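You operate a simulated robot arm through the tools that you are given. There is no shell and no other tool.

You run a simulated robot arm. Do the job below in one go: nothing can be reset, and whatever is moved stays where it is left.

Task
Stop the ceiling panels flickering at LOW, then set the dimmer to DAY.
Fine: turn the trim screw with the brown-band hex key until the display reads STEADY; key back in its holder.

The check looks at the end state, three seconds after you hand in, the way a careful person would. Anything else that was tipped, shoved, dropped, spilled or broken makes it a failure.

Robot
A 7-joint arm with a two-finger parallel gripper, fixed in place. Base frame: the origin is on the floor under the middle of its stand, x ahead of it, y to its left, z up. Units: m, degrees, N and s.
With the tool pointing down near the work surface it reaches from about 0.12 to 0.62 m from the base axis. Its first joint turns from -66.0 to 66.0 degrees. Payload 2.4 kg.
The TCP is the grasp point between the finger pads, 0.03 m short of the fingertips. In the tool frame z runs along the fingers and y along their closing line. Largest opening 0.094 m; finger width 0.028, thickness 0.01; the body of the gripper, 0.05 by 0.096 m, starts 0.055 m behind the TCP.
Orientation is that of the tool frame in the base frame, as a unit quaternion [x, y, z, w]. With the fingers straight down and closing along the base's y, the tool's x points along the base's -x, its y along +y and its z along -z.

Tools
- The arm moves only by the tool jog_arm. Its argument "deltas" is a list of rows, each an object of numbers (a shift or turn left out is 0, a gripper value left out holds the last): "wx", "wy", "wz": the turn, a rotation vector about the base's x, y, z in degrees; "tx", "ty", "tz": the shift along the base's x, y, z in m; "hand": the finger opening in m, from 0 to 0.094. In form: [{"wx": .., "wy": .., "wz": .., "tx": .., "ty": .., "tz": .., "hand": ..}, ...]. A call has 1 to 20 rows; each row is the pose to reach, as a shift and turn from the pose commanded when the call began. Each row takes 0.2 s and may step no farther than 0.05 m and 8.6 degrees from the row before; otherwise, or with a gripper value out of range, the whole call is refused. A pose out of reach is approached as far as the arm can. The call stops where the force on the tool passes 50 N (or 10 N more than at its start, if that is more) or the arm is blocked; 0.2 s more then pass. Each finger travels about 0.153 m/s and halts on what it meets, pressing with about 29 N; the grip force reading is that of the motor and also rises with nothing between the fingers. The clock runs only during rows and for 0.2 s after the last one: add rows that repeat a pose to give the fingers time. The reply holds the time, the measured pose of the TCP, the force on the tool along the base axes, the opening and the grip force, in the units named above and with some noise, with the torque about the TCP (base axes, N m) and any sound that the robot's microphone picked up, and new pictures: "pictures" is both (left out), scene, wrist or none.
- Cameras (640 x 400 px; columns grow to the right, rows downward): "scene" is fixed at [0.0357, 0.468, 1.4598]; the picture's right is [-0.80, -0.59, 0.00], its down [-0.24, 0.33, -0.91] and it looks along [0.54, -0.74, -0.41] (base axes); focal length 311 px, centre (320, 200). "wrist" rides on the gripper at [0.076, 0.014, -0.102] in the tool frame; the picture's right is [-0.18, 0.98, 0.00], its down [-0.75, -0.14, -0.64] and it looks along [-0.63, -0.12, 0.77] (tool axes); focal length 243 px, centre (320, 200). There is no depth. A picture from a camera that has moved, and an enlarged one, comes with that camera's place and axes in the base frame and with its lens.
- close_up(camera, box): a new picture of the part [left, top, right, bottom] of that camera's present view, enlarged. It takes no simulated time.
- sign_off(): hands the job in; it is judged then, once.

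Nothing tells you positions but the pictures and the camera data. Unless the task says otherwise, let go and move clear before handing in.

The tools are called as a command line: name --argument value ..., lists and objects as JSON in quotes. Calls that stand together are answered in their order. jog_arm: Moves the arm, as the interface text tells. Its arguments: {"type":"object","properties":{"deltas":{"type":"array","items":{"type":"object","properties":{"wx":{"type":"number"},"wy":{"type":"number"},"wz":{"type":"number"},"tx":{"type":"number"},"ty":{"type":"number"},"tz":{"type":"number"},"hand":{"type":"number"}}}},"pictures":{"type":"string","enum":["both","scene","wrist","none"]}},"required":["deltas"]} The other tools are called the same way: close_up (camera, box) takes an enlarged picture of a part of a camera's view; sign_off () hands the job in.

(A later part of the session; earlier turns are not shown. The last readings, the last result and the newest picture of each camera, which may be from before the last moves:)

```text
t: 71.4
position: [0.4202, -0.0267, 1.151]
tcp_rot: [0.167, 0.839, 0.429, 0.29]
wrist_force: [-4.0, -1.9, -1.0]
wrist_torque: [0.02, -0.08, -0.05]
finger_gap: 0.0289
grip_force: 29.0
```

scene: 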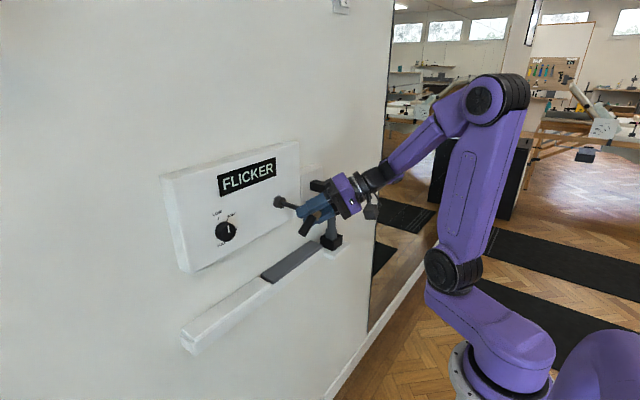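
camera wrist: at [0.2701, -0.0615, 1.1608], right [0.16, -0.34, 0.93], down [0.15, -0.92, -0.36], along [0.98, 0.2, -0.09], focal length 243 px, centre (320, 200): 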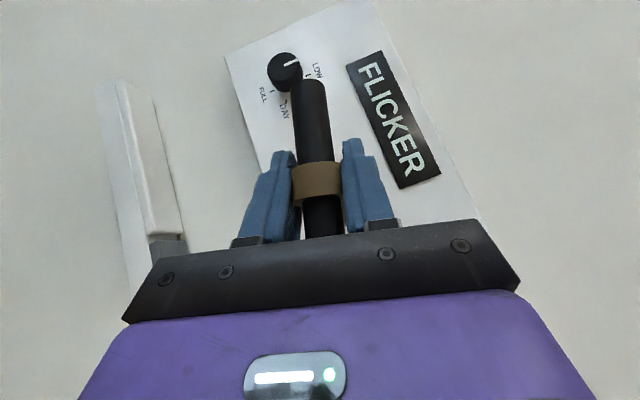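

Still FLICKER at about -152° of screw angle; forces are low. Continuing.

jog_arm --deltas '[{"wx": -6, "ty": 0.0001}, {"wx": -12, "ty": 0.0003}]' --pictures "scene"

jog_arm --deltas '[{"wx": -6, "ty": 0.0001}, {"wx": -12, "ty": 0.0003}]' --pictures "scene"

close_up --camera "scene" --box '[270, 192, 302, 212]'

```text
t: 72.0
position: [0.4197, -0.0261, 1.1518]
tcp_rot: [0.135, 0.879, 0.34, 0.305]
wrist_force: [3.3, 0.4, -5.6]
wrist_torque: [0.02, 0.34, -0.01]
finger_gap: 0.0286
grip_force: 28.8
```

scene: 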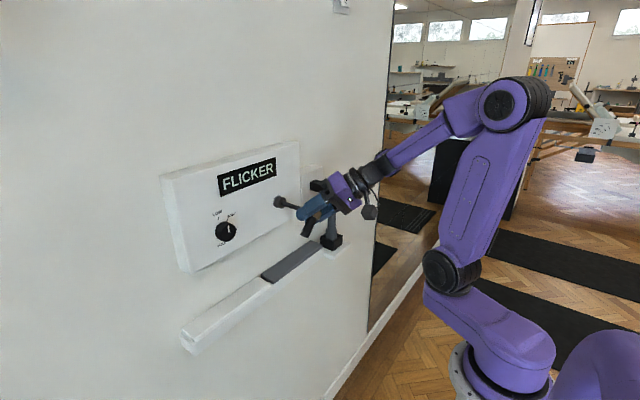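

```text
t: 72.6
position: [0.4201, -0.0281, 1.15]
tcp_rot: [0.103, 0.91, 0.246, 0.318]
wrist_force: [2.5, 1.4, -6.2]
wrist_torque: [0.06, 0.39, 0.11]
finger_gap: 0.0288
grip_force: 28.9
```

scene: 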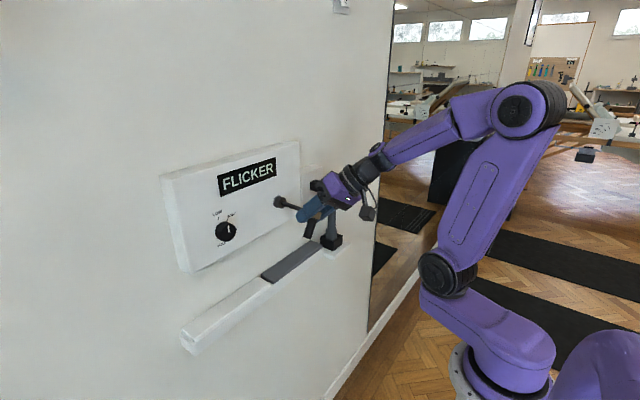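

```text
16.00 times, centred on (286, 202) of scene
camera zoom: at [0.0359, 0.468, 1.4598], right [-0.8, -0.59, 0.0], down [-0.24, 0.33, -0.91], along [0.54, -0.74, -0.41], focal length 4976 px, centre (864, 168)
```

zoom: 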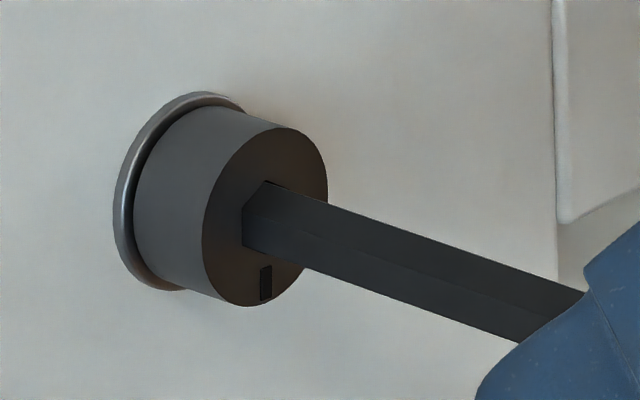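

The notch is now straight down (about -179°), still FLICKER. I'll keep going while reach allows, relieving the vertical load.

jog_arm --deltas '[{"wx": -6, "ty": 0.0002, "tz": -0.0004}, {"wx": -12, "ty": 0.0004, "tz": -0.0006}]' --pictures "scene"

jog_arm --deltas '[{"wx": -6, "ty": 0.0002, "tz": -0.0001}, {"wx": -12, "ty": 0.0004, "tz": -0.0002}]' --pictures "scene"

```text
t: 73.2
position: [0.4194, -0.0257, 1.1503]
tcp_rot: [0.069, 0.931, 0.149, 0.327]
wrist_force: [-4.0, 0.3, -4.7]
wrist_torque: [0.03, 0.32, 0.0]
finger_gap: 0.0287
grip_force: 28.5
```

scene: 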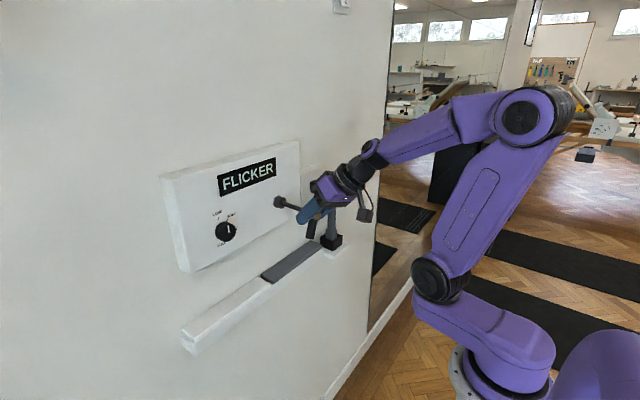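

```text
t: 73.8
position: [0.4203, -0.026, 1.1508]
tcp_rot: [0.035, 0.941, 0.052, 0.332]
wrist_force: [-0.1, 0.4, -9.7]
wrist_torque: [0.05, 0.8, 0.07]
finger_gap: 0.0287
grip_force: 29.0
```

scene: 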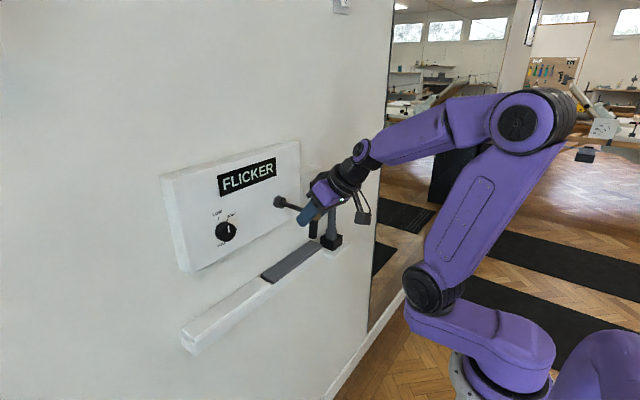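

Still FLICKER at about -203°. I'll ease the vertical load and go a little further within the reach limit.

jog_arm --deltas '[{"tz": -0.001}, {"wx": -6, "ty": 0.0001, "tz": -0.0011}, {"wx": -12, "ty": 0.0003, "tz": -0.0013}, {"wx": -17, "ty": 0.0004, "tz": -0.0014}]' --pictures "scene"

close_up --camera "scene" --box '[270, 192, 302, 212]'

```text
t: 74.8
position: [0.4202, -0.0256, 1.1502]
tcp_rot: [-0.016, 0.938, -0.088, 0.335]
wrist_force: [1.7, -0.6, -6.9]
wrist_torque: [0.03, 0.55, 0.12]
finger_gap: 0.0287
grip_force: 29.6
```

scene: 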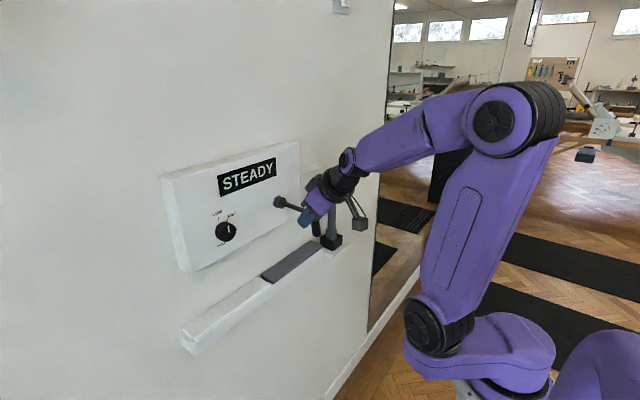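

```text
16.00 times, centred on (286, 202) of scene
camera zoom: at [0.0359, 0.4679, 1.4598], right [-0.8, -0.59, 0.0], down [-0.24, 0.33, -0.91], along [0.54, -0.74, -0.41], focal length 4976 px, centre (864, 168)
```

zoom: 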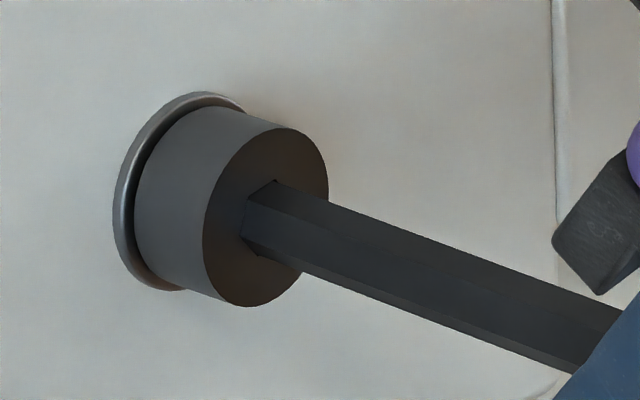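

The display reads STEADY. I'll turn just 2.5° further for margin, then back off the same amount within the hex play to unload the key before withdrawing.

jog_arm --deltas '[{"wx": -2.5, "tz": -0.0006}, {"wx": -2.5, "tz": -0.0006}]' --pictures "scene"

```text
t: 75.4
position: [0.4204, -0.0265, 1.1487]
tcp_rot: [-0.024, 0.936, -0.108, 0.334]
wrist_force: [1.5, 3.3, -3.8]
wrist_torque: [0.03, 0.26, 0.25]
finger_gap: 0.0285
grip_force: 29.5
```

scene: 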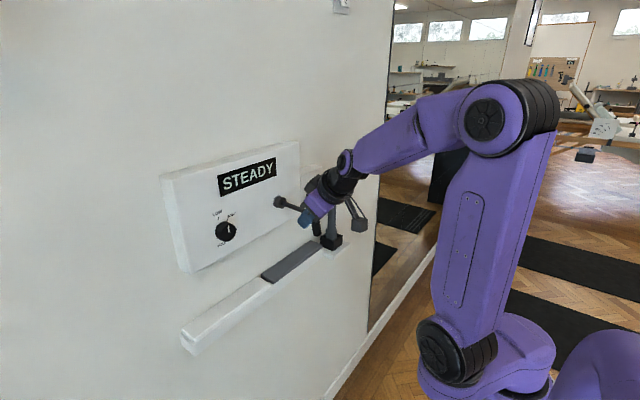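

Still STEADY. Now I'll release the turning load and pull the key straight out of the socket.

jog_arm --deltas '[{"wx": 2, "ty": 0.0002, "tz": -0.0003}, {"wx": 3, "ty": 0.0002, "tz": -0.0004}, {"wx": 3, "ty": 0.0002, "tz": -0.0004, "tx": -0.003}, {"wx": 3, "ty": 0.0002, "tz": -0.0004, "tx": -0.006}, {"wx": 3, "ty": 0.0002, "tz": -0.0004, "tx": -0.009}, {"wx": 3, "ty": 0.0002, "tz": -0.0004, "tx": -0.012}, {"wx": 3, "ty": 0.0002, "tz": -0.0004, "tx": -0.016}, {"wx": 3, "ty": 0.0002, "tz": -0.0004, "tx": -0.021}]'

close_up --camera "scene" --box '[265, 180, 345, 230]'

close_up --camera "scene" --box '[264, 190, 296, 210]'

```text
t: 77.2
position: [0.3994, -0.0255, 1.1484]
tcp_rot: [-0.014, 0.939, -0.083, 0.334]
wrist_force: [0.7, 0.0, -1.8]
wrist_torque: [-0.01, -0.01, 0.04]
finger_gap: 0.0288
grip_force: 28.9
camera wrist: at [0.2765, -0.0016, 1.1774], right [0.17, 0.98, -0.05], down [0.18, 0.02, 0.98], along [0.97, -0.18, -0.17], focal length 243 px, centre (320, 200)
```

scene: 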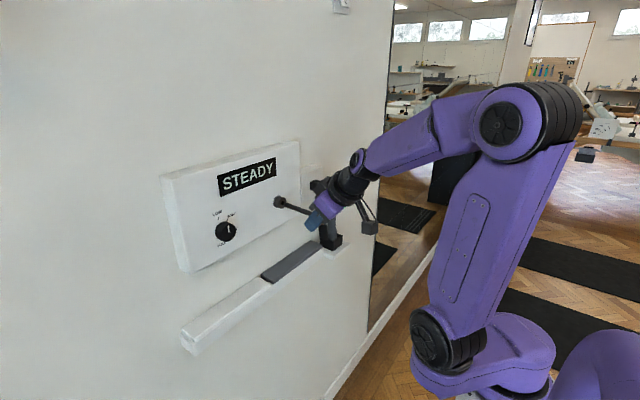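
wrist: 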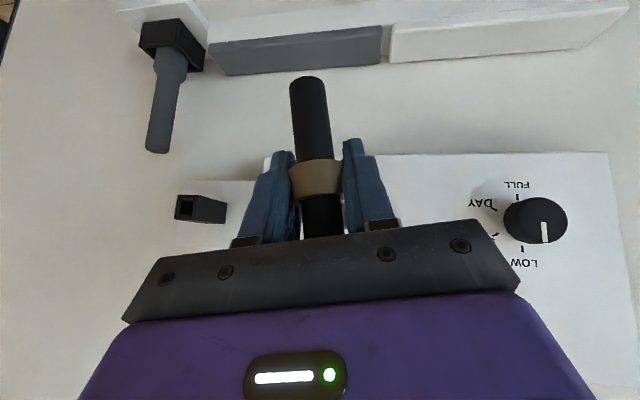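

```text
8.00 times, centred on (305, 205) of scene
camera zoom: at [0.0357, 0.468, 1.4598], right [-0.8, -0.59, 0.0], down [-0.24, 0.33, -0.91], along [0.54, -0.74, -0.41], focal length 2488 px, centre (440, 160)
```

zoom: 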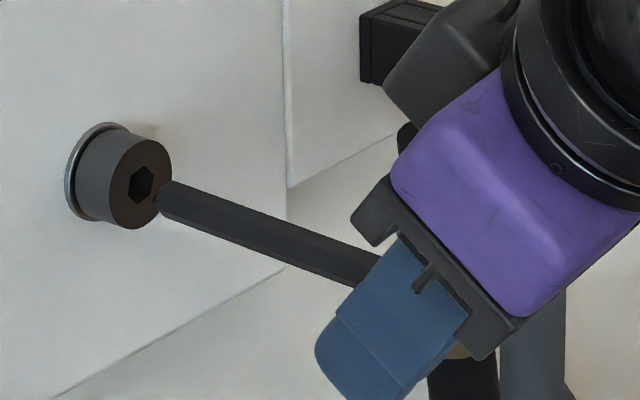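

```text
16.00 times, centred on (280, 200) of scene
camera zoom: at [0.0357, 0.468, 1.4598], right [-0.8, -0.59, 0.0], down [-0.24, 0.33, -0.91], along [0.54, -0.74, -0.41], focal length 4976 px, centre (960, 200)
```

zoom: 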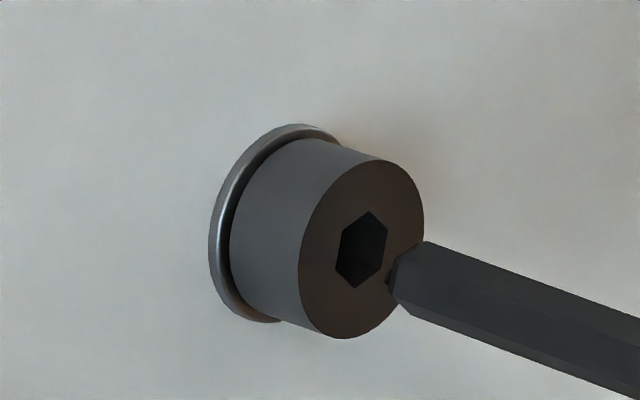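

The key is out of the screw and the display still reads STEADY. I'll rotate the hand back to bar-level while carrying the key over to its holder.

jog_arm --deltas '[{"tx": -0.008, "wx": 4}, {"tx": -0.012, "wx": 11}, {"tx": -0.015, "wx": 19, "ty": -0.005}, {"tx": -0.018, "wx": 27, "ty": -0.015}, {"tx": -0.02, "wx": 35, "ty": -0.028}, {"tx": -0.022, "wx": 43, "ty": -0.042}, {"tx": -0.025, "wx": 51, "ty": -0.056, "tz": 0.001}, {"tx": -0.028, "wx": 59, "ty": -0.07, "tz": 0.001}, {"tx": -0.03, "wx": 67, "ty": -0.085, "tz": 0.001}, {"tx": -0.032, "wx": 75, "ty": -0.1, "tz": 0.002}, {"tx": -0.033, "wx": 83, "ty": -0.115, "tz": 0.002}, {"tx": -0.034, "wx": 91, "ty": -0.13, "tz": 0.002}, {"tx": -0.034, "wx": 99.5, "ty": -0.142, "tz": 0.002}]'

close_up --camera "scene" --box '[300, 165, 396, 225]'

close_up --camera "scene" --box '[305, 172, 345, 197]'

```text
t: 80.0
position: [0.365, -0.1673, 1.1501]
tcp_rot: [0.248, 0.67, 0.663, 0.226]
wrist_force: [-0.8, 0.4, -1.1]
wrist_torque: [0.0, -0.02, 0.02]
finger_gap: 0.0287
grip_force: 29.1
camera wrist: at [0.2429, -0.199, 1.1691], right [0.17, -0.12, 0.98], down [0.18, -0.97, -0.15], along [0.97, 0.2, -0.15], focal length 243 px, centre (320, 200)
```

scene: 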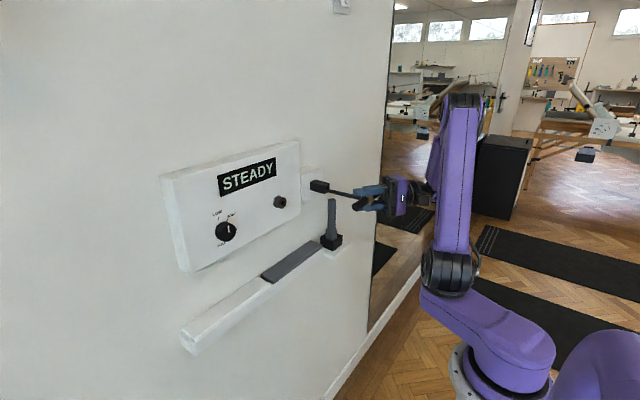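
wrist: 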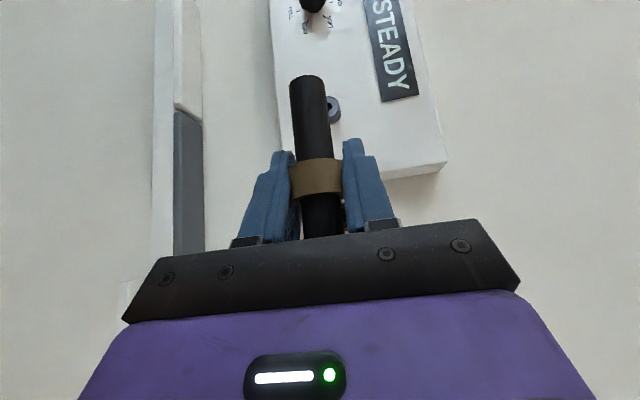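

```text
6.67 times, centred on (348, 195) of scene
camera zoom: at [0.0357, 0.468, 1.4598], right [-0.8, -0.59, 0.0], down [-0.24, 0.33, -0.91], along [0.54, -0.74, -0.41], focal length 2073 px, centre (133, 233)
```

zoom: 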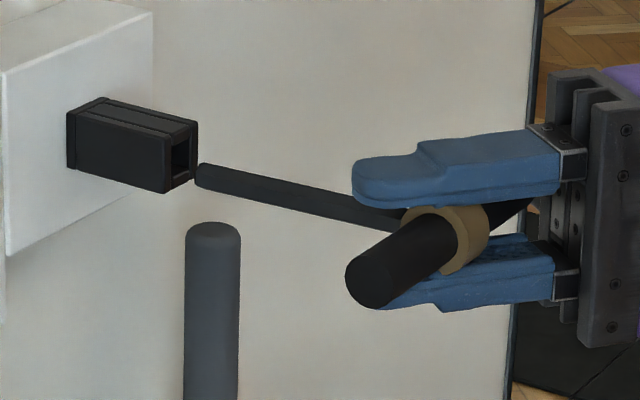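

```text
16.00 times, centred on (325, 184) of scene
camera zoom: at [0.0357, 0.468, 1.4598], right [-0.8, -0.59, 0.0], down [-0.24, 0.33, -0.91], along [0.54, -0.74, -0.41], focal length 4976 px, centre (240, 448)
```

zoom: 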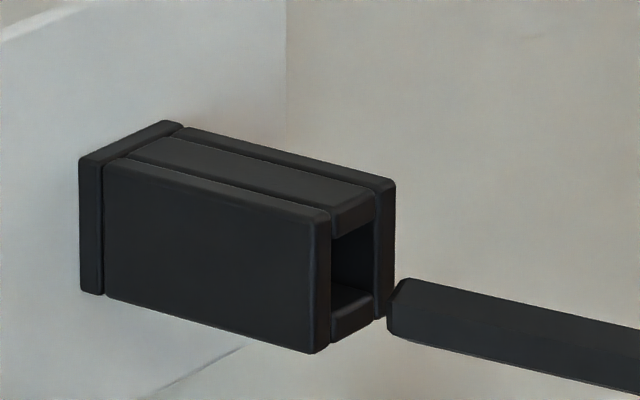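

The key tip is near the holder, about 4 mm low and 3 mm too far left of the opening. I'll correct and move close before inserting.

jog_arm --deltas '[{"wy": -0.8, "tz": 0.0025, "ty": -0.003}, {"wy": -0.8, "tz": 0.0025, "ty": -0.003, "tx": 0.004}, {"wy": -0.8, "tz": 0.0025, "ty": -0.003, "tx": 0.008}]' --pictures "none"

close_up --camera "scene" --box '[305, 172, 345, 197]'

```text
t: 80.8
position: [0.3732, -0.1699, 1.151]
tcp_rot: [0.241, 0.669, 0.664, 0.232]
wrist_force: [-1.3, 0.4, -2.2]
wrist_torque: [-0.03, -0.06, 0.0]
finger_gap: 0.0286
grip_force: 28.9
```

```text
16.00 times, centred on (325, 184) of scene
camera zoom: at [0.0357, 0.468, 1.4598], right [-0.8, -0.59, 0.0], down [-0.24, 0.33, -0.91], along [0.54, -0.74, -0.41], focal length 4976 px, centre (240, 448)
```

zoom: 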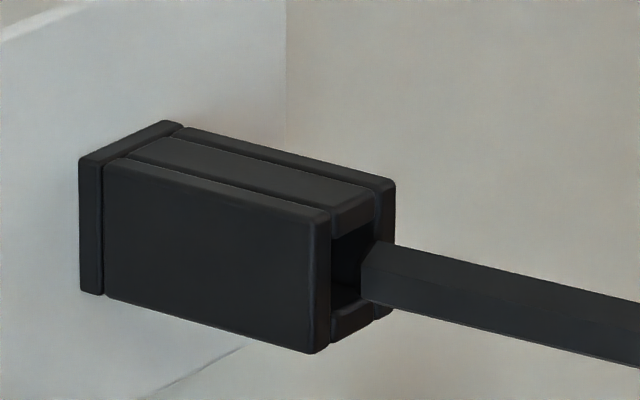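

The tip now lines up with the opening centre. Inserting in small steps.

jog_arm --deltas '[{"tx": 0.004}, {"tx": 0.008}, {"tx": 0.012}, {"tx": 0.016}]' --pictures "none"

close_up --camera "scene" --box '[305, 172, 345, 197]'

```text
t: 81.8
position: [0.3908, -0.1704, 1.1513]
tcp_rot: [0.243, 0.669, 0.664, 0.23]
wrist_force: [-0.3, 0.4, -1.2]
wrist_torque: [0.03, 0.04, -0.03]
finger_gap: 0.0285
grip_force: 29.3
```

```text
16.00 times, centred on (325, 184) of scene
camera zoom: at [0.0357, 0.468, 1.4598], right [-0.8, -0.59, 0.0], down [-0.24, 0.33, -0.91], along [0.54, -0.74, -0.41], focal length 4976 px, centre (240, 448)
```

zoom: 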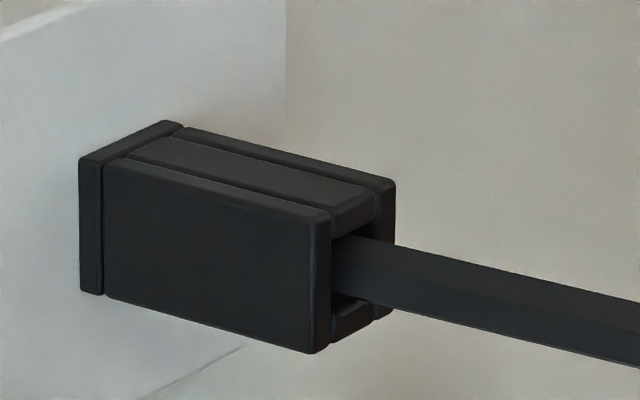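

Inside the opening and centred with no load. I'll slide it home.

jog_arm --deltas '[{"tx": 0.006}, {"tx": 0.012}, {"tx": 0.018}, {"tx": 0.024}, {"tx": 0.028}]' --pictures "none"

close_up --camera "scene" --box '[300, 165, 396, 225]'

```text
t: 83.0
position: [0.4162, -0.1705, 1.1525]
tcp_rot: [0.242, 0.669, 0.664, 0.232]
wrist_force: [0.0, -0.3, -4.5]
wrist_torque: [-0.04, 0.17, 0.02]
finger_gap: 0.0286
grip_force: 29.3
```

```text
6.67 times, centred on (348, 195) of scene
camera zoom: at [0.0357, 0.4679, 1.4598], right [-0.8, -0.59, 0.0], down [-0.24, 0.33, -0.91], along [0.54, -0.74, -0.41], focal length 2073 px, centre (133, 233)
```

zoom: 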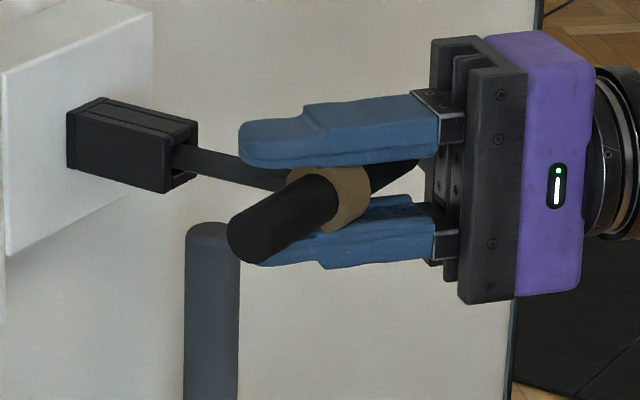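

Nearly home; I'll ease down a millimetre and push the last 3–4 mm.

jog_arm --deltas '[{"tz": -0.0012}, {"tx": 0.002, "tz": -0.0018}, {"tx": 0.004, "tz": -0.002}]' --pictures "none"

close_up --camera "scene" --box '[300, 165, 396, 225]'

```text
t: 83.8
position: [0.4211, -0.1703, 1.1518]
tcp_rot: [0.242, 0.669, 0.664, 0.231]
wrist_force: [-3.9, -0.3, 2.2]
wrist_torque: [0.0, -0.44, -0.11]
finger_gap: 0.0287
grip_force: 29.4
```

```text
6.67 times, centred on (348, 195) of scene
camera zoom: at [0.0355, 0.468, 1.4598], right [-0.8, -0.59, 0.0], down [-0.24, 0.33, -0.91], along [0.54, -0.74, -0.41], focal length 2073 px, centre (133, 233)
```

zoom: 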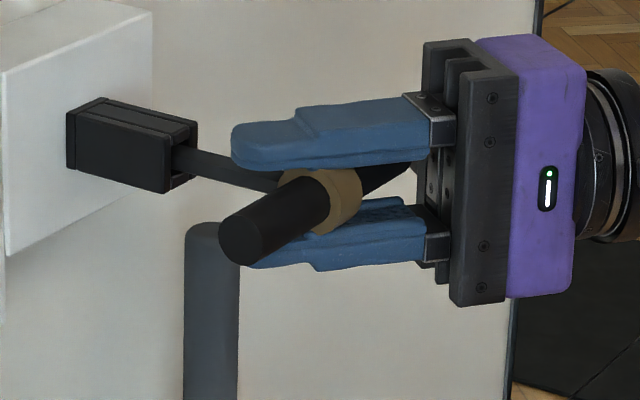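

The band is back at its original position and the key has lightly touched bottom. I'll release it and check how it rests.

jog_arm --deltas '[{"tx": -0.0008}, {"tx": -0.0008, "hand": 0.05}, {"tx": -0.0008, "hand": 0.094}, {"tx": -0.0008, "hand": 0.094}]'

close_up --camera "scene" --box '[300, 165, 396, 225]'

close_up --camera "wrist" --box '[200, 60, 440, 240]'

```text
t: 84.8
position: [0.4203, -0.1714, 1.1499]
tcp_rot: [0.241, 0.669, 0.664, 0.231]
wrist_force: [0.0, 0.3, 0.7]
wrist_torque: [0.06, 0.02, 0.0]
finger_gap: 0.0943
grip_force: 0.1
camera wrist: at [0.298, -0.2016, 1.1676], right [0.16, -0.11, 0.98], down [0.18, -0.97, -0.14], along [0.97, 0.2, -0.14], focal length 243 px, centre (320, 200)
```

scene: 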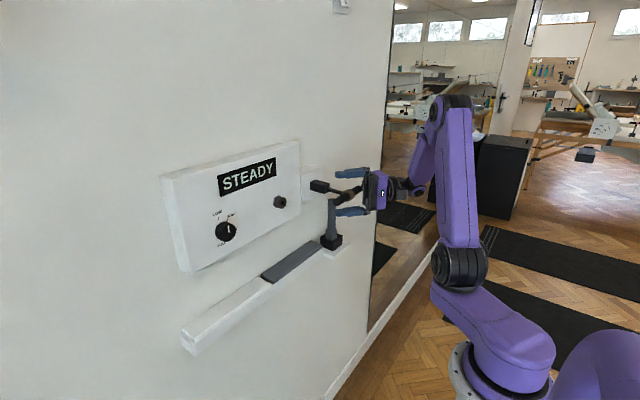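
wrist: 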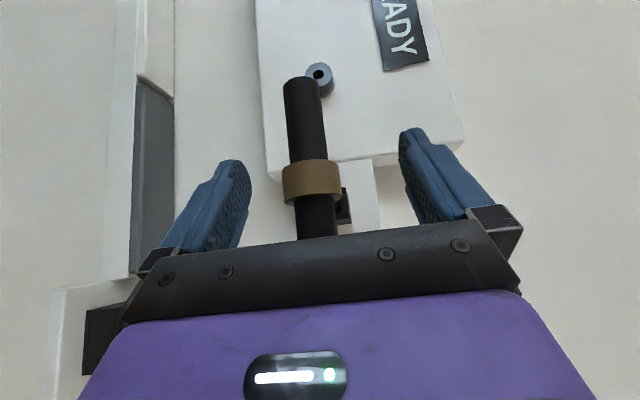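

```text
6.67 times, centred on (348, 195) of scene
camera zoom: at [0.0357, 0.468, 1.4598], right [-0.8, -0.59, 0.0], down [-0.24, 0.33, -0.91], along [0.54, -0.74, -0.41], focal length 2073 px, centre (133, 233)
```

zoom: 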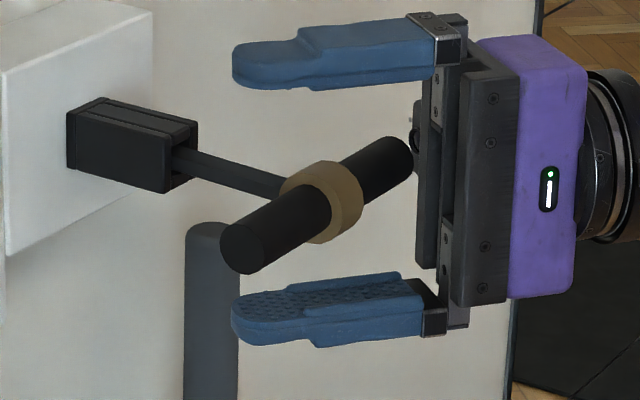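

```text
2.22 times, centred on (320, 150) of wrist
camera zoom: at [0.298, -0.2016, 1.1676], right [0.16, -0.11, 0.98], down [0.18, -0.97, -0.14], along [0.97, 0.2, -0.14], focal length 539 px, centre (320, 311)
```

zoom: 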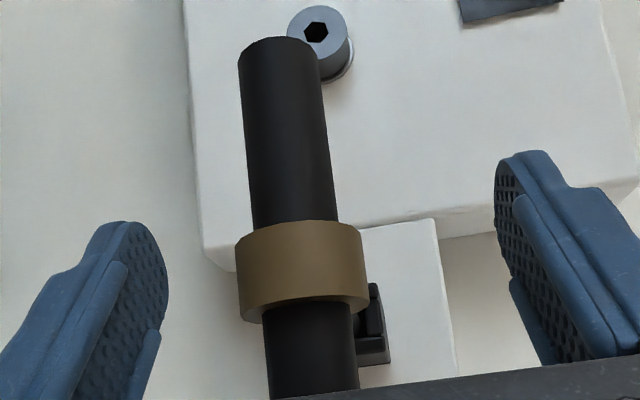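

The key rests in its holder exactly as it started. I'll retreat along the approach line, rise, and head back to the dimmer.

jog_arm --deltas '[{"tx": -0.017, "ty": -0.0215}, {"tx": -0.034, "ty": -0.043}, {"tx": -0.051, "ty": -0.0645}, {"tx": -0.068, "ty": -0.086}, {"tx": -0.068, "ty": -0.086, "tz": 0.043}, {"tx": -0.068, "ty": -0.086, "tz": 0.086}, {"tx": -0.068, "ty": -0.086, "tz": 0.129}, {"tx": -0.068, "ty": -0.086, "tz": 0.17}]'

close_up --camera "scene" --box '[280, 160, 380, 260]'

```text
t: 86.6
position: [0.351, -0.2566, 1.3207]
tcp_rot: [0.243, 0.67, 0.663, 0.23]
wrist_force: [0.6, -0.1, 0.0]
wrist_torque: [0.0, 0.05, 0.02]
finger_gap: 0.0939
grip_force: 0.0
camera wrist: at [0.2289, -0.2872, 1.3381], right [0.16, -0.12, 0.98], down [0.18, -0.97, -0.14], along [0.97, 0.2, -0.14], focal length 243 px, centre (320, 200)
```

scene: 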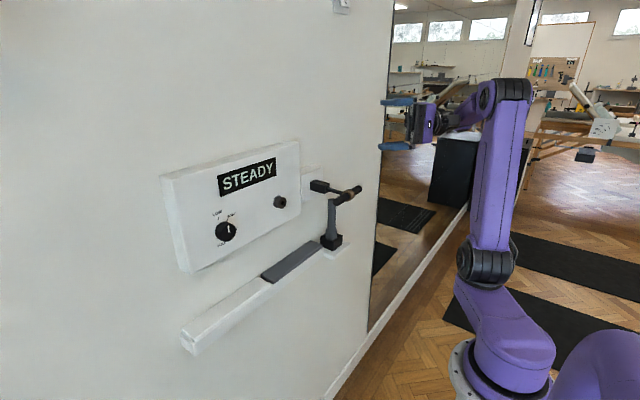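
wrist: 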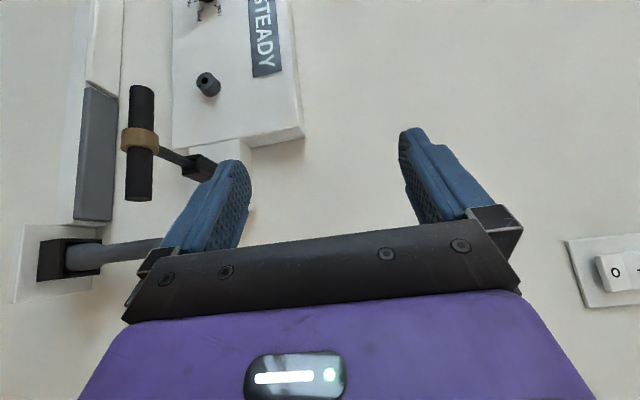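

```text
4.00 times, centred on (330, 210) of scene
camera zoom: at [0.0357, 0.468, 1.4598], right [-0.8, -0.59, 0.0], down [-0.24, 0.33, -0.91], along [0.54, -0.74, -0.41], focal length 1244 px, centre (280, 160)
```

zoom: 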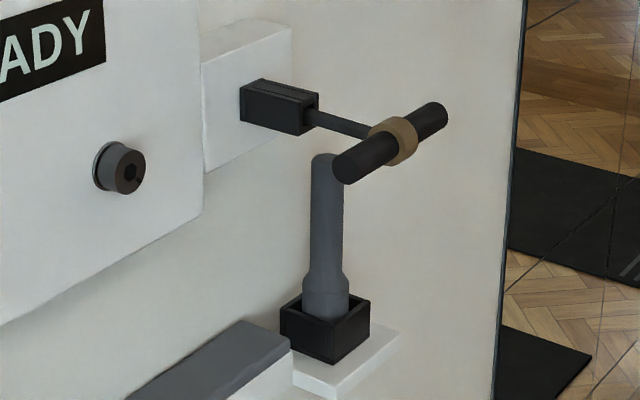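

The key is home and the display still reads STEADY with the dimmer at LOW. I'll swing back over to the dimmer side at this height, squaring the tool to the wall.

jog_arm --deltas '[{"tx": 0.008, "ty": 0.0396, "wx": -0.036, "wy": -0.118, "wz": -5.09}, {"tx": 0.016, "ty": 0.0792, "wx": -0.072, "wy": -0.236, "wz": -10.18}, {"tx": 0.024, "ty": 0.1188, "wx": -0.108, "wy": -0.354, "wz": -15.27}, {"tx": 0.032, "ty": 0.1584, "wx": -0.144, "wy": -0.472, "wz": -20.36}, {"tx": 0.04, "ty": 0.198, "wx": -0.18, "wy": -0.59, "wz": -25.45}, {"tx": 0.048, "ty": 0.2376, "wx": -0.216, "wy": -0.708, "wz": -30.54}, {"tx": 0.056, "ty": 0.2772, "wx": -0.252, "wy": -0.826, "wz": -35.63}, {"tx": 0.064, "ty": 0.3168, "wx": -0.288, "wy": -0.944, "wz": -40.72}, {"tx": 0.072, "ty": 0.3564, "wx": -0.324, "wy": -1.062, "wz": -45.81}, {"tx": 0.08, "ty": 0.396, "wx": -0.36, "wy": -1.18, "wz": -50.9}]' --pictures "scene"

```text
t: 88.8
position: [0.4345, 0.1308, 1.322]
tcp_rot: [0.503, 0.496, 0.495, 0.506]
wrist_force: [-3.7, 8.8, -0.9]
wrist_torque: [0.0, -0.01, -0.69]
finger_gap: 0.094
grip_force: 0.0
```

scene: 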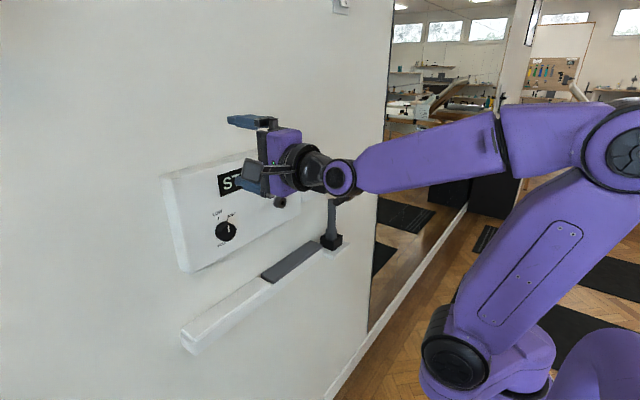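

The reading shows a small residual force, possibly just motion settling. I'll hold still briefly and check.

jog_arm --deltas '[{"tx": 0.0}, {"tx": 0.0}]' --pictures "both"

```text
t: 89.4
position: [0.4302, 0.1389, 1.3221]
tcp_rot: [0.498, 0.499, 0.501, 0.501]
wrist_force: [-0.1, -0.2, -0.2]
wrist_torque: [0.04, 0.03, -0.01]
finger_gap: 0.0939
grip_force: 0.1
camera wrist: at [0.3301, 0.2156, 1.3364], right [0.0, -0.18, 0.98], down [-0.64, -0.75, -0.14], along [0.77, -0.63, -0.11], focal length 243 px, centre (320, 200)
```

scene: 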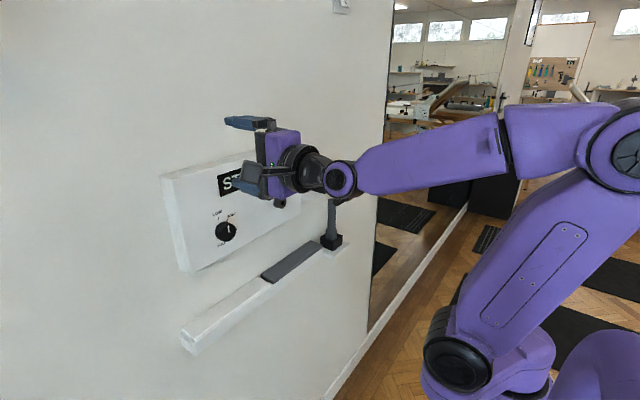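
wrist: 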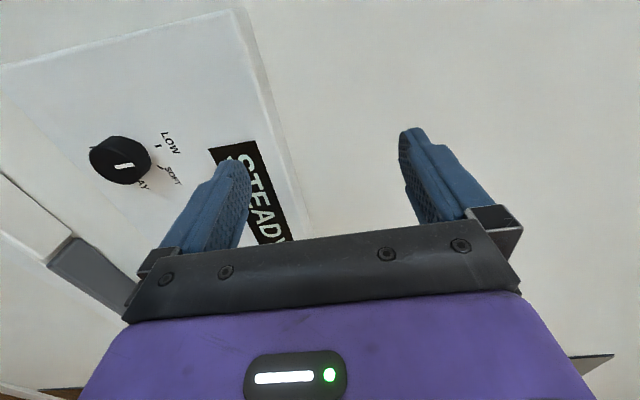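

Settled with no load. I'll roll to -30° while lowering in front of the knob, so there's 120° of clockwise turn available.

jog_arm --deltas '[{"wx": -8}, {"wx": -16}, {"wx": -24}, {"wx": -32}, {"wx": -40, "tz": -0.012, "tx": 0.004}, {"wx": -48, "tz": -0.026, "tx": 0.008}, {"wx": -56, "tz": -0.04, "tx": 0.012}, {"wx": -64, "tz": -0.055, "tx": 0.016}, {"wx": -72, "tz": -0.07, "tx": 0.02}, {"wx": -80, "tz": -0.085, "tx": 0.024}, {"wx": -88, "tz": -0.1, "tx": 0.027}, {"wx": -96, "tz": -0.112, "tx": 0.029}, {"wx": -104, "tz": -0.124, "tx": 0.031}, {"wx": -112, "tz": -0.136, "tx": 0.031}, {"wx": -120, "tz": -0.148, "tx": 0.031}, {"wx": -120, "tz": -0.148, "tx": 0.031}]'

close_up --camera "wrist" --box '[220, 80, 410, 200]'

```text
t: 92.8
position: [0.4622, 0.1401, 1.1731]
tcp_rot: [-0.186, 0.683, -0.184, 0.682]
wrist_force: [-0.1, 0.2, -0.2]
wrist_torque: [0.01, -0.01, 0.0]
finger_gap: 0.094
grip_force: 0.0
camera wrist: at [0.3609, 0.1139, 1.1004], right [0.0, 0.94, -0.34], down [-0.64, 0.26, 0.72], along [0.77, 0.22, 0.6], focal length 243 px, centre (320, 200)
```

scene: 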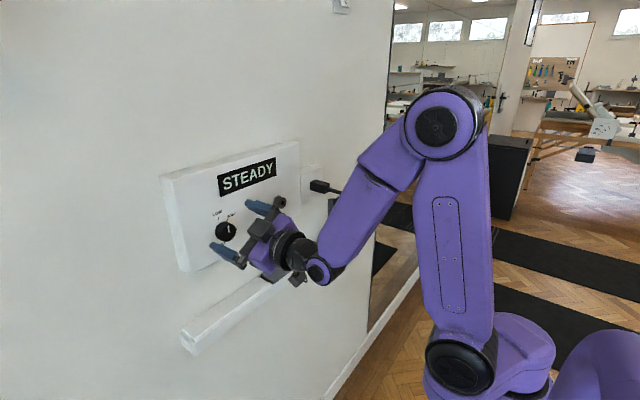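
wrist: 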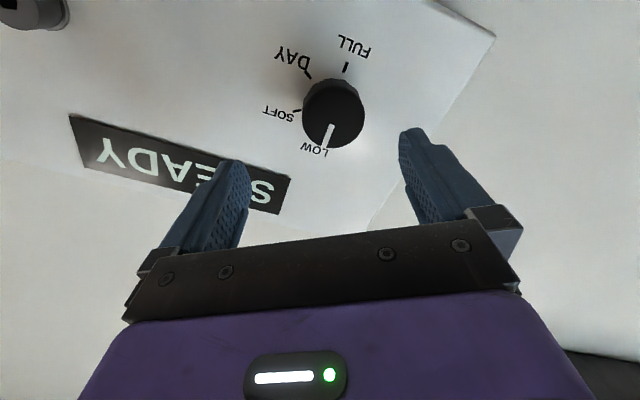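

```text
3.33 times, centred on (315, 140) of wrist
camera zoom: at [0.3609, 0.1139, 1.1004], right [0.0, 0.94, -0.34], down [-0.64, 0.26, 0.72], along [0.77, 0.22, 0.6], focal length 809 px, centre (337, 400)
```

zoom: 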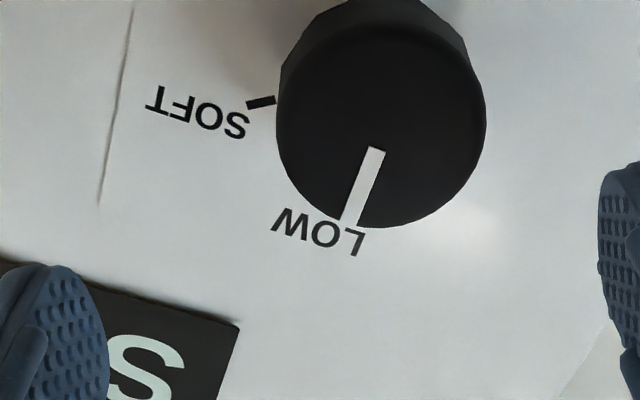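

The knob is between the fingers, pointer on LOW; the tick geometry gives DAY at 120° clockwise. I'll move in over the knob and grip it.

jog_arm --deltas '[{"tx": 0.008, "tz": -0.013}, {"tx": 0.018, "tz": -0.024}, {"tx": 0.029, "tz": -0.024}, {"tx": 0.029, "tz": -0.024}, {"tx": 0.029, "tz": -0.024, "hand": 0.05}, {"tx": 0.029, "tz": -0.024, "hand": 0.03}, {"tx": 0.029, "tz": -0.024, "hand": 0.03}]'

```text
t: 94.4
position: [0.4915, 0.1385, 1.1485]
tcp_rot: [-0.185, 0.683, -0.182, 0.683]
wrist_force: [2.2, -1.0, 0.6]
wrist_torque: [0.02, -0.04, -0.06]
finger_gap: 0.0371
grip_force: 45.4
camera wrist: at [0.3904, 0.1138, 1.0763], right [0.0, 0.94, -0.33], down [-0.64, 0.25, 0.72], along [0.77, 0.22, 0.6], focal length 243 px, centre (320, 200)
```

scene: 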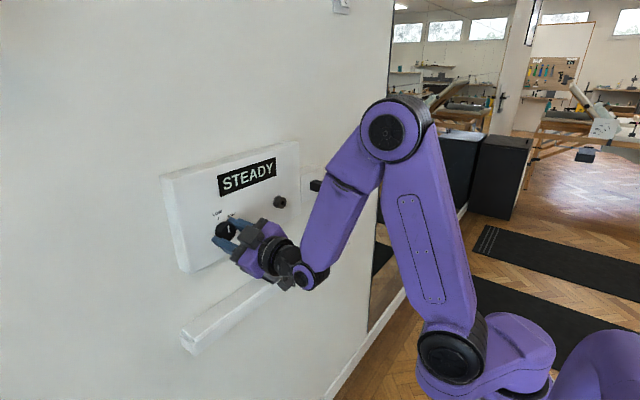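
wrist: 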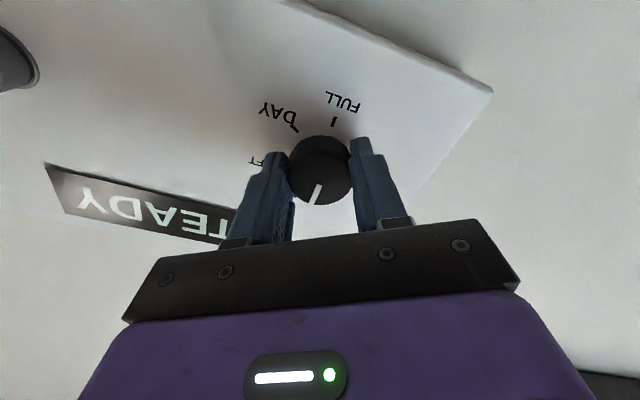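

A well-centred grip with low forces. Now I'll turn the knob clockwise toward DAY.

jog_arm --deltas '[{"wx": 7}, {"wx": 14}, {"wx": 21}, {"wx": 28}, {"wx": 35}, {"wx": 42}, {"wx": 49}, {"wx": 56}, {"wx": 63}]' --pictures "wrist"

```text
t: 96.4
position: [0.4919, 0.1406, 1.149]
tcp_rot: [0.199, 0.678, 0.203, 0.678]
wrist_force: [-0.1, 5.7, -3.0]
wrist_torque: [-0.04, 0.1, 0.36]
finger_gap: 0.0374
grip_force: 45.2
camera wrist: at [0.3901, 0.1944, 1.093], right [-0.01, 0.72, 0.69], down [-0.64, -0.53, 0.55], along [0.77, -0.44, 0.47], focal length 243 px, centre (320, 200)
```

wrist: 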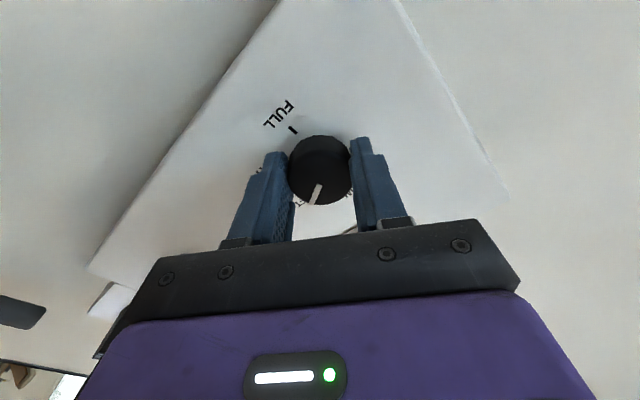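

The knob is following. I'll complete the remaining 57° to DAY.

jog_arm --deltas '[{"wx": 7, "ty": 0.0004}, {"wx": 14, "ty": 0.0004}, {"wx": 21, "ty": 0.0004}, {"wx": 28, "ty": 0.0004}, {"wx": 35, "ty": 0.0004}, {"wx": 42, "ty": 0.0004}, {"wx": 49, "ty": 0.0004}, {"wx": 57, "ty": 0.0004}, {"wx": 57, "ty": 0.0004}]'

close_up --camera "wrist" --box '[240, 90, 400, 220]'

```text
t: 98.4
position: [0.4923, 0.1421, 1.1492]
tcp_rot: [0.497, 0.501, 0.502, 0.5]
wrist_force: [-3.6, 16.2, 9.4]
wrist_torque: [0.02, -0.35, 0.19]
finger_gap: 0.0371
grip_force: 45.2
camera wrist: at [0.3899, 0.2181, 1.164], right [-0.01, -0.18, 0.98], down [-0.64, -0.76, -0.15], along [0.77, -0.63, -0.11], focal length 243 px, centre (320, 200)
```

scene: 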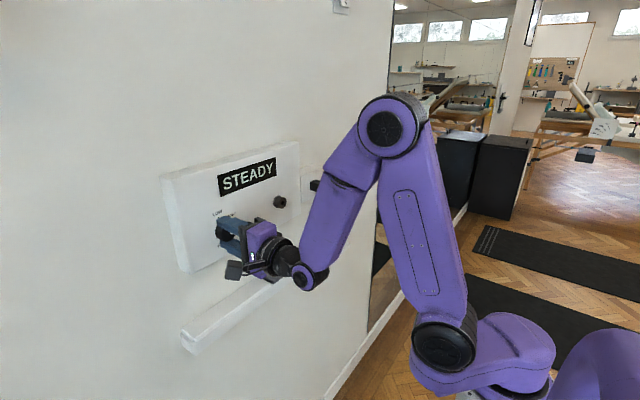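
wrist: 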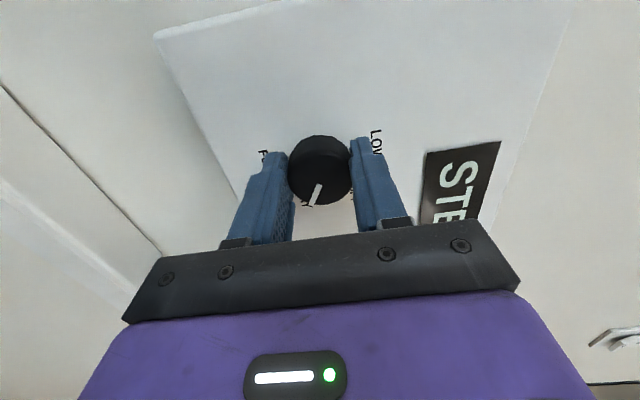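

```text
3.08 times, centred on (320, 155) of wrist
camera zoom: at [0.3899, 0.2181, 1.164], right [-0.01, -0.18, 0.98], down [-0.64, -0.76, -0.15], along [0.77, -0.63, -0.11], focal length 746 px, centre (320, 338)
```

zoom: 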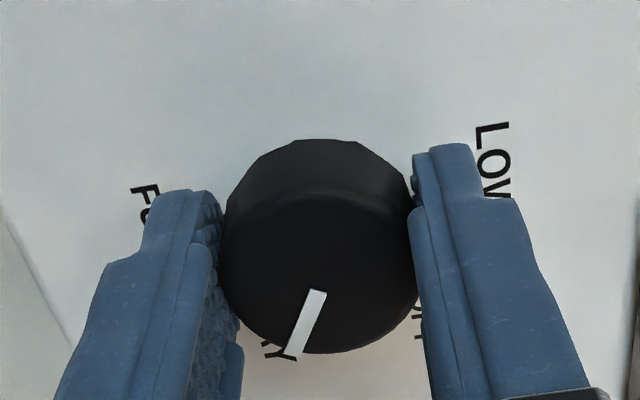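

The pointer measures about 118–120°, on the DAY mark. I'll relieve the side load, add 1.5° to centre it, and then release.

jog_arm --deltas '[{"ty": 0.0012, "tz": 0.0007, "wx": 1.5}, {"ty": 0.0012, "tz": 0.0007, "wx": 1.5}]' --pictures "none"

jog_arm --deltas '[{"hand": 0.06}, {"hand": 0.094}, {"hand": 0.094}]' --pictures "none"

jog_arm --deltas '[{"tx": -0.01, "tz": 0.004}, {"tx": -0.02, "tz": 0.012}, {"tx": -0.03, "tz": 0.024}, {"tx": -0.03, "tz": 0.024}]'

close_up --camera "wrist" --box '[230, 90, 390, 220]'

close_up --camera "scene" --box '[190, 150, 310, 270]'

```text
t: 99.0
position: [0.4916, 0.1412, 1.1501]
tcp_rot: [0.505, 0.493, 0.508, 0.495]
wrist_force: [-5.7, 10.9, 10.3]
wrist_torque: [-0.03, -0.41, 0.67]
finger_gap: 0.0371
grip_force: 45.1
```

```text
t: 99.8
position: [0.4921, 0.141, 1.1502]
tcp_rot: [0.504, 0.493, 0.507, 0.495]
wrist_force: [0.6, 0.2, -0.3]
wrist_torque: [0.0, 0.0, -0.02]
finger_gap: 0.0939
grip_force: 0.0
```

```text
t: 100.8
position: [0.462, 0.1414, 1.1737]
tcp_rot: [0.505, 0.492, 0.507, 0.495]
wrist_force: [0.0, -0.3, 0.4]
wrist_torque: [0.01, 0.0, 0.05]
finger_gap: 0.0939
grip_force: 0.0
camera wrist: at [0.3603, 0.2183, 1.1905], right [0.0, -0.21, 0.98], down [-0.64, -0.75, -0.16], along [0.77, -0.63, -0.13], focal length 243 px, centre (320, 200)
```

scene: 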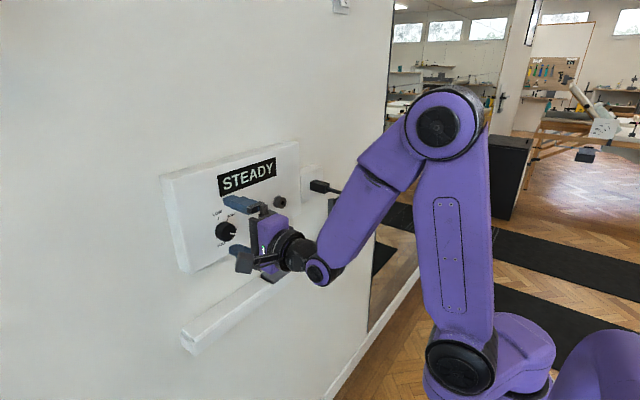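
wrist: 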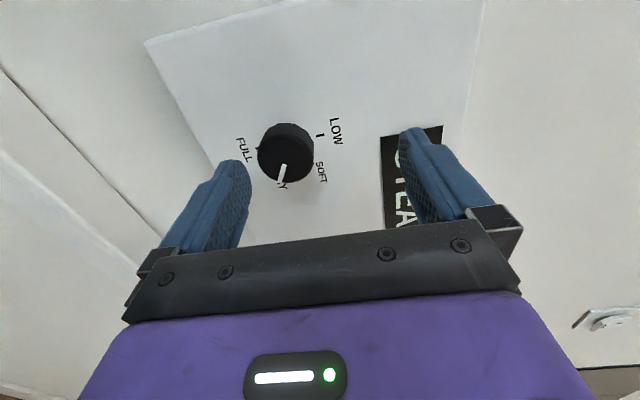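

```text
3.08 times, centred on (310, 155) of wrist
camera zoom: at [0.3603, 0.2183, 1.1905], right [0.0, -0.21, 0.98], down [-0.64, -0.75, -0.16], along [0.77, -0.63, -0.13], focal length 746 px, centre (351, 338)
```

zoom: 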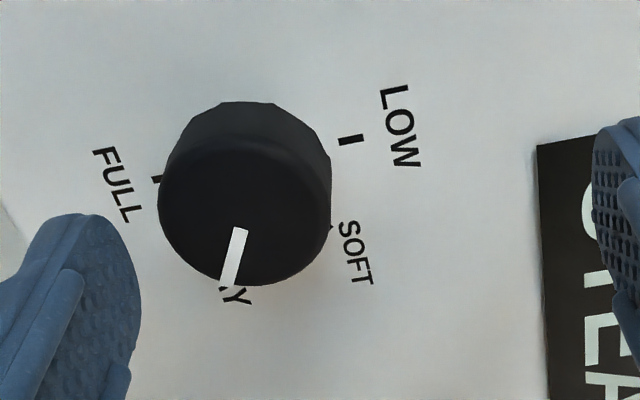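

```text
3.33 times, centred on (250, 210) of scene
camera zoom: at [0.0357, 0.468, 1.4598], right [-0.8, -0.59, 0.0], down [-0.24, 0.33, -0.91], along [0.54, -0.74, -0.41], focal length 1037 px, centre (553, 167)
```

zoom: 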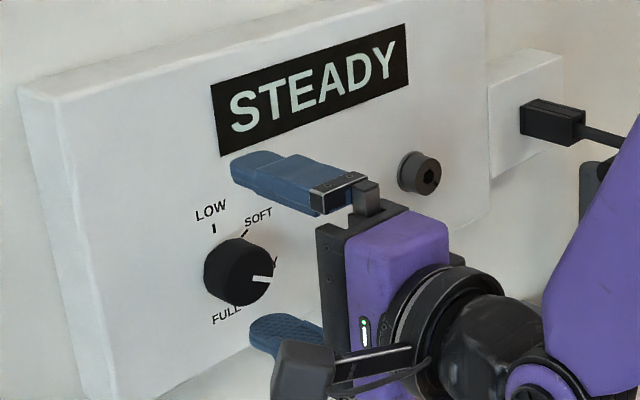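

The pointer is on DAY and the display reads STEADY. I'll measure the pointer angle more finely in the scene view before backing away.

close_up --camera "scene" --box '[210, 218, 242, 238]'

close_up --camera "wrist" --box '[265, 130, 313, 190]'

```text
16.00 times, centred on (226, 228) of scene
camera zoom: at [0.0357, 0.468, 1.4598], right [-0.8, -0.59, 0.0], down [-0.24, 0.33, -0.91], along [0.54, -0.74, -0.41], focal length 4976 px, centre (1824, -248)
```

zoom: 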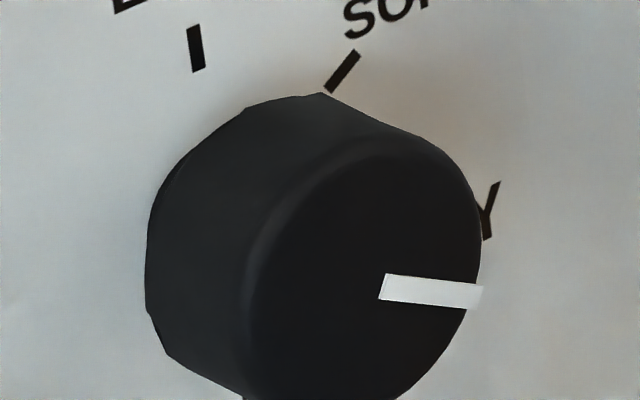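

```text
6.67 times, centred on (289, 160) of wrist
camera zoom: at [0.3603, 0.2183, 1.1905], right [0.0, -0.21, 0.98], down [-0.64, -0.75, -0.16], along [0.77, -0.63, -0.13], focal length 1618 px, centre (527, 467)
```

zoom: 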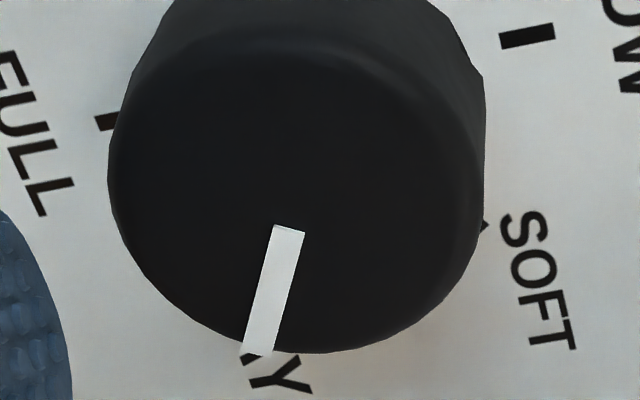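

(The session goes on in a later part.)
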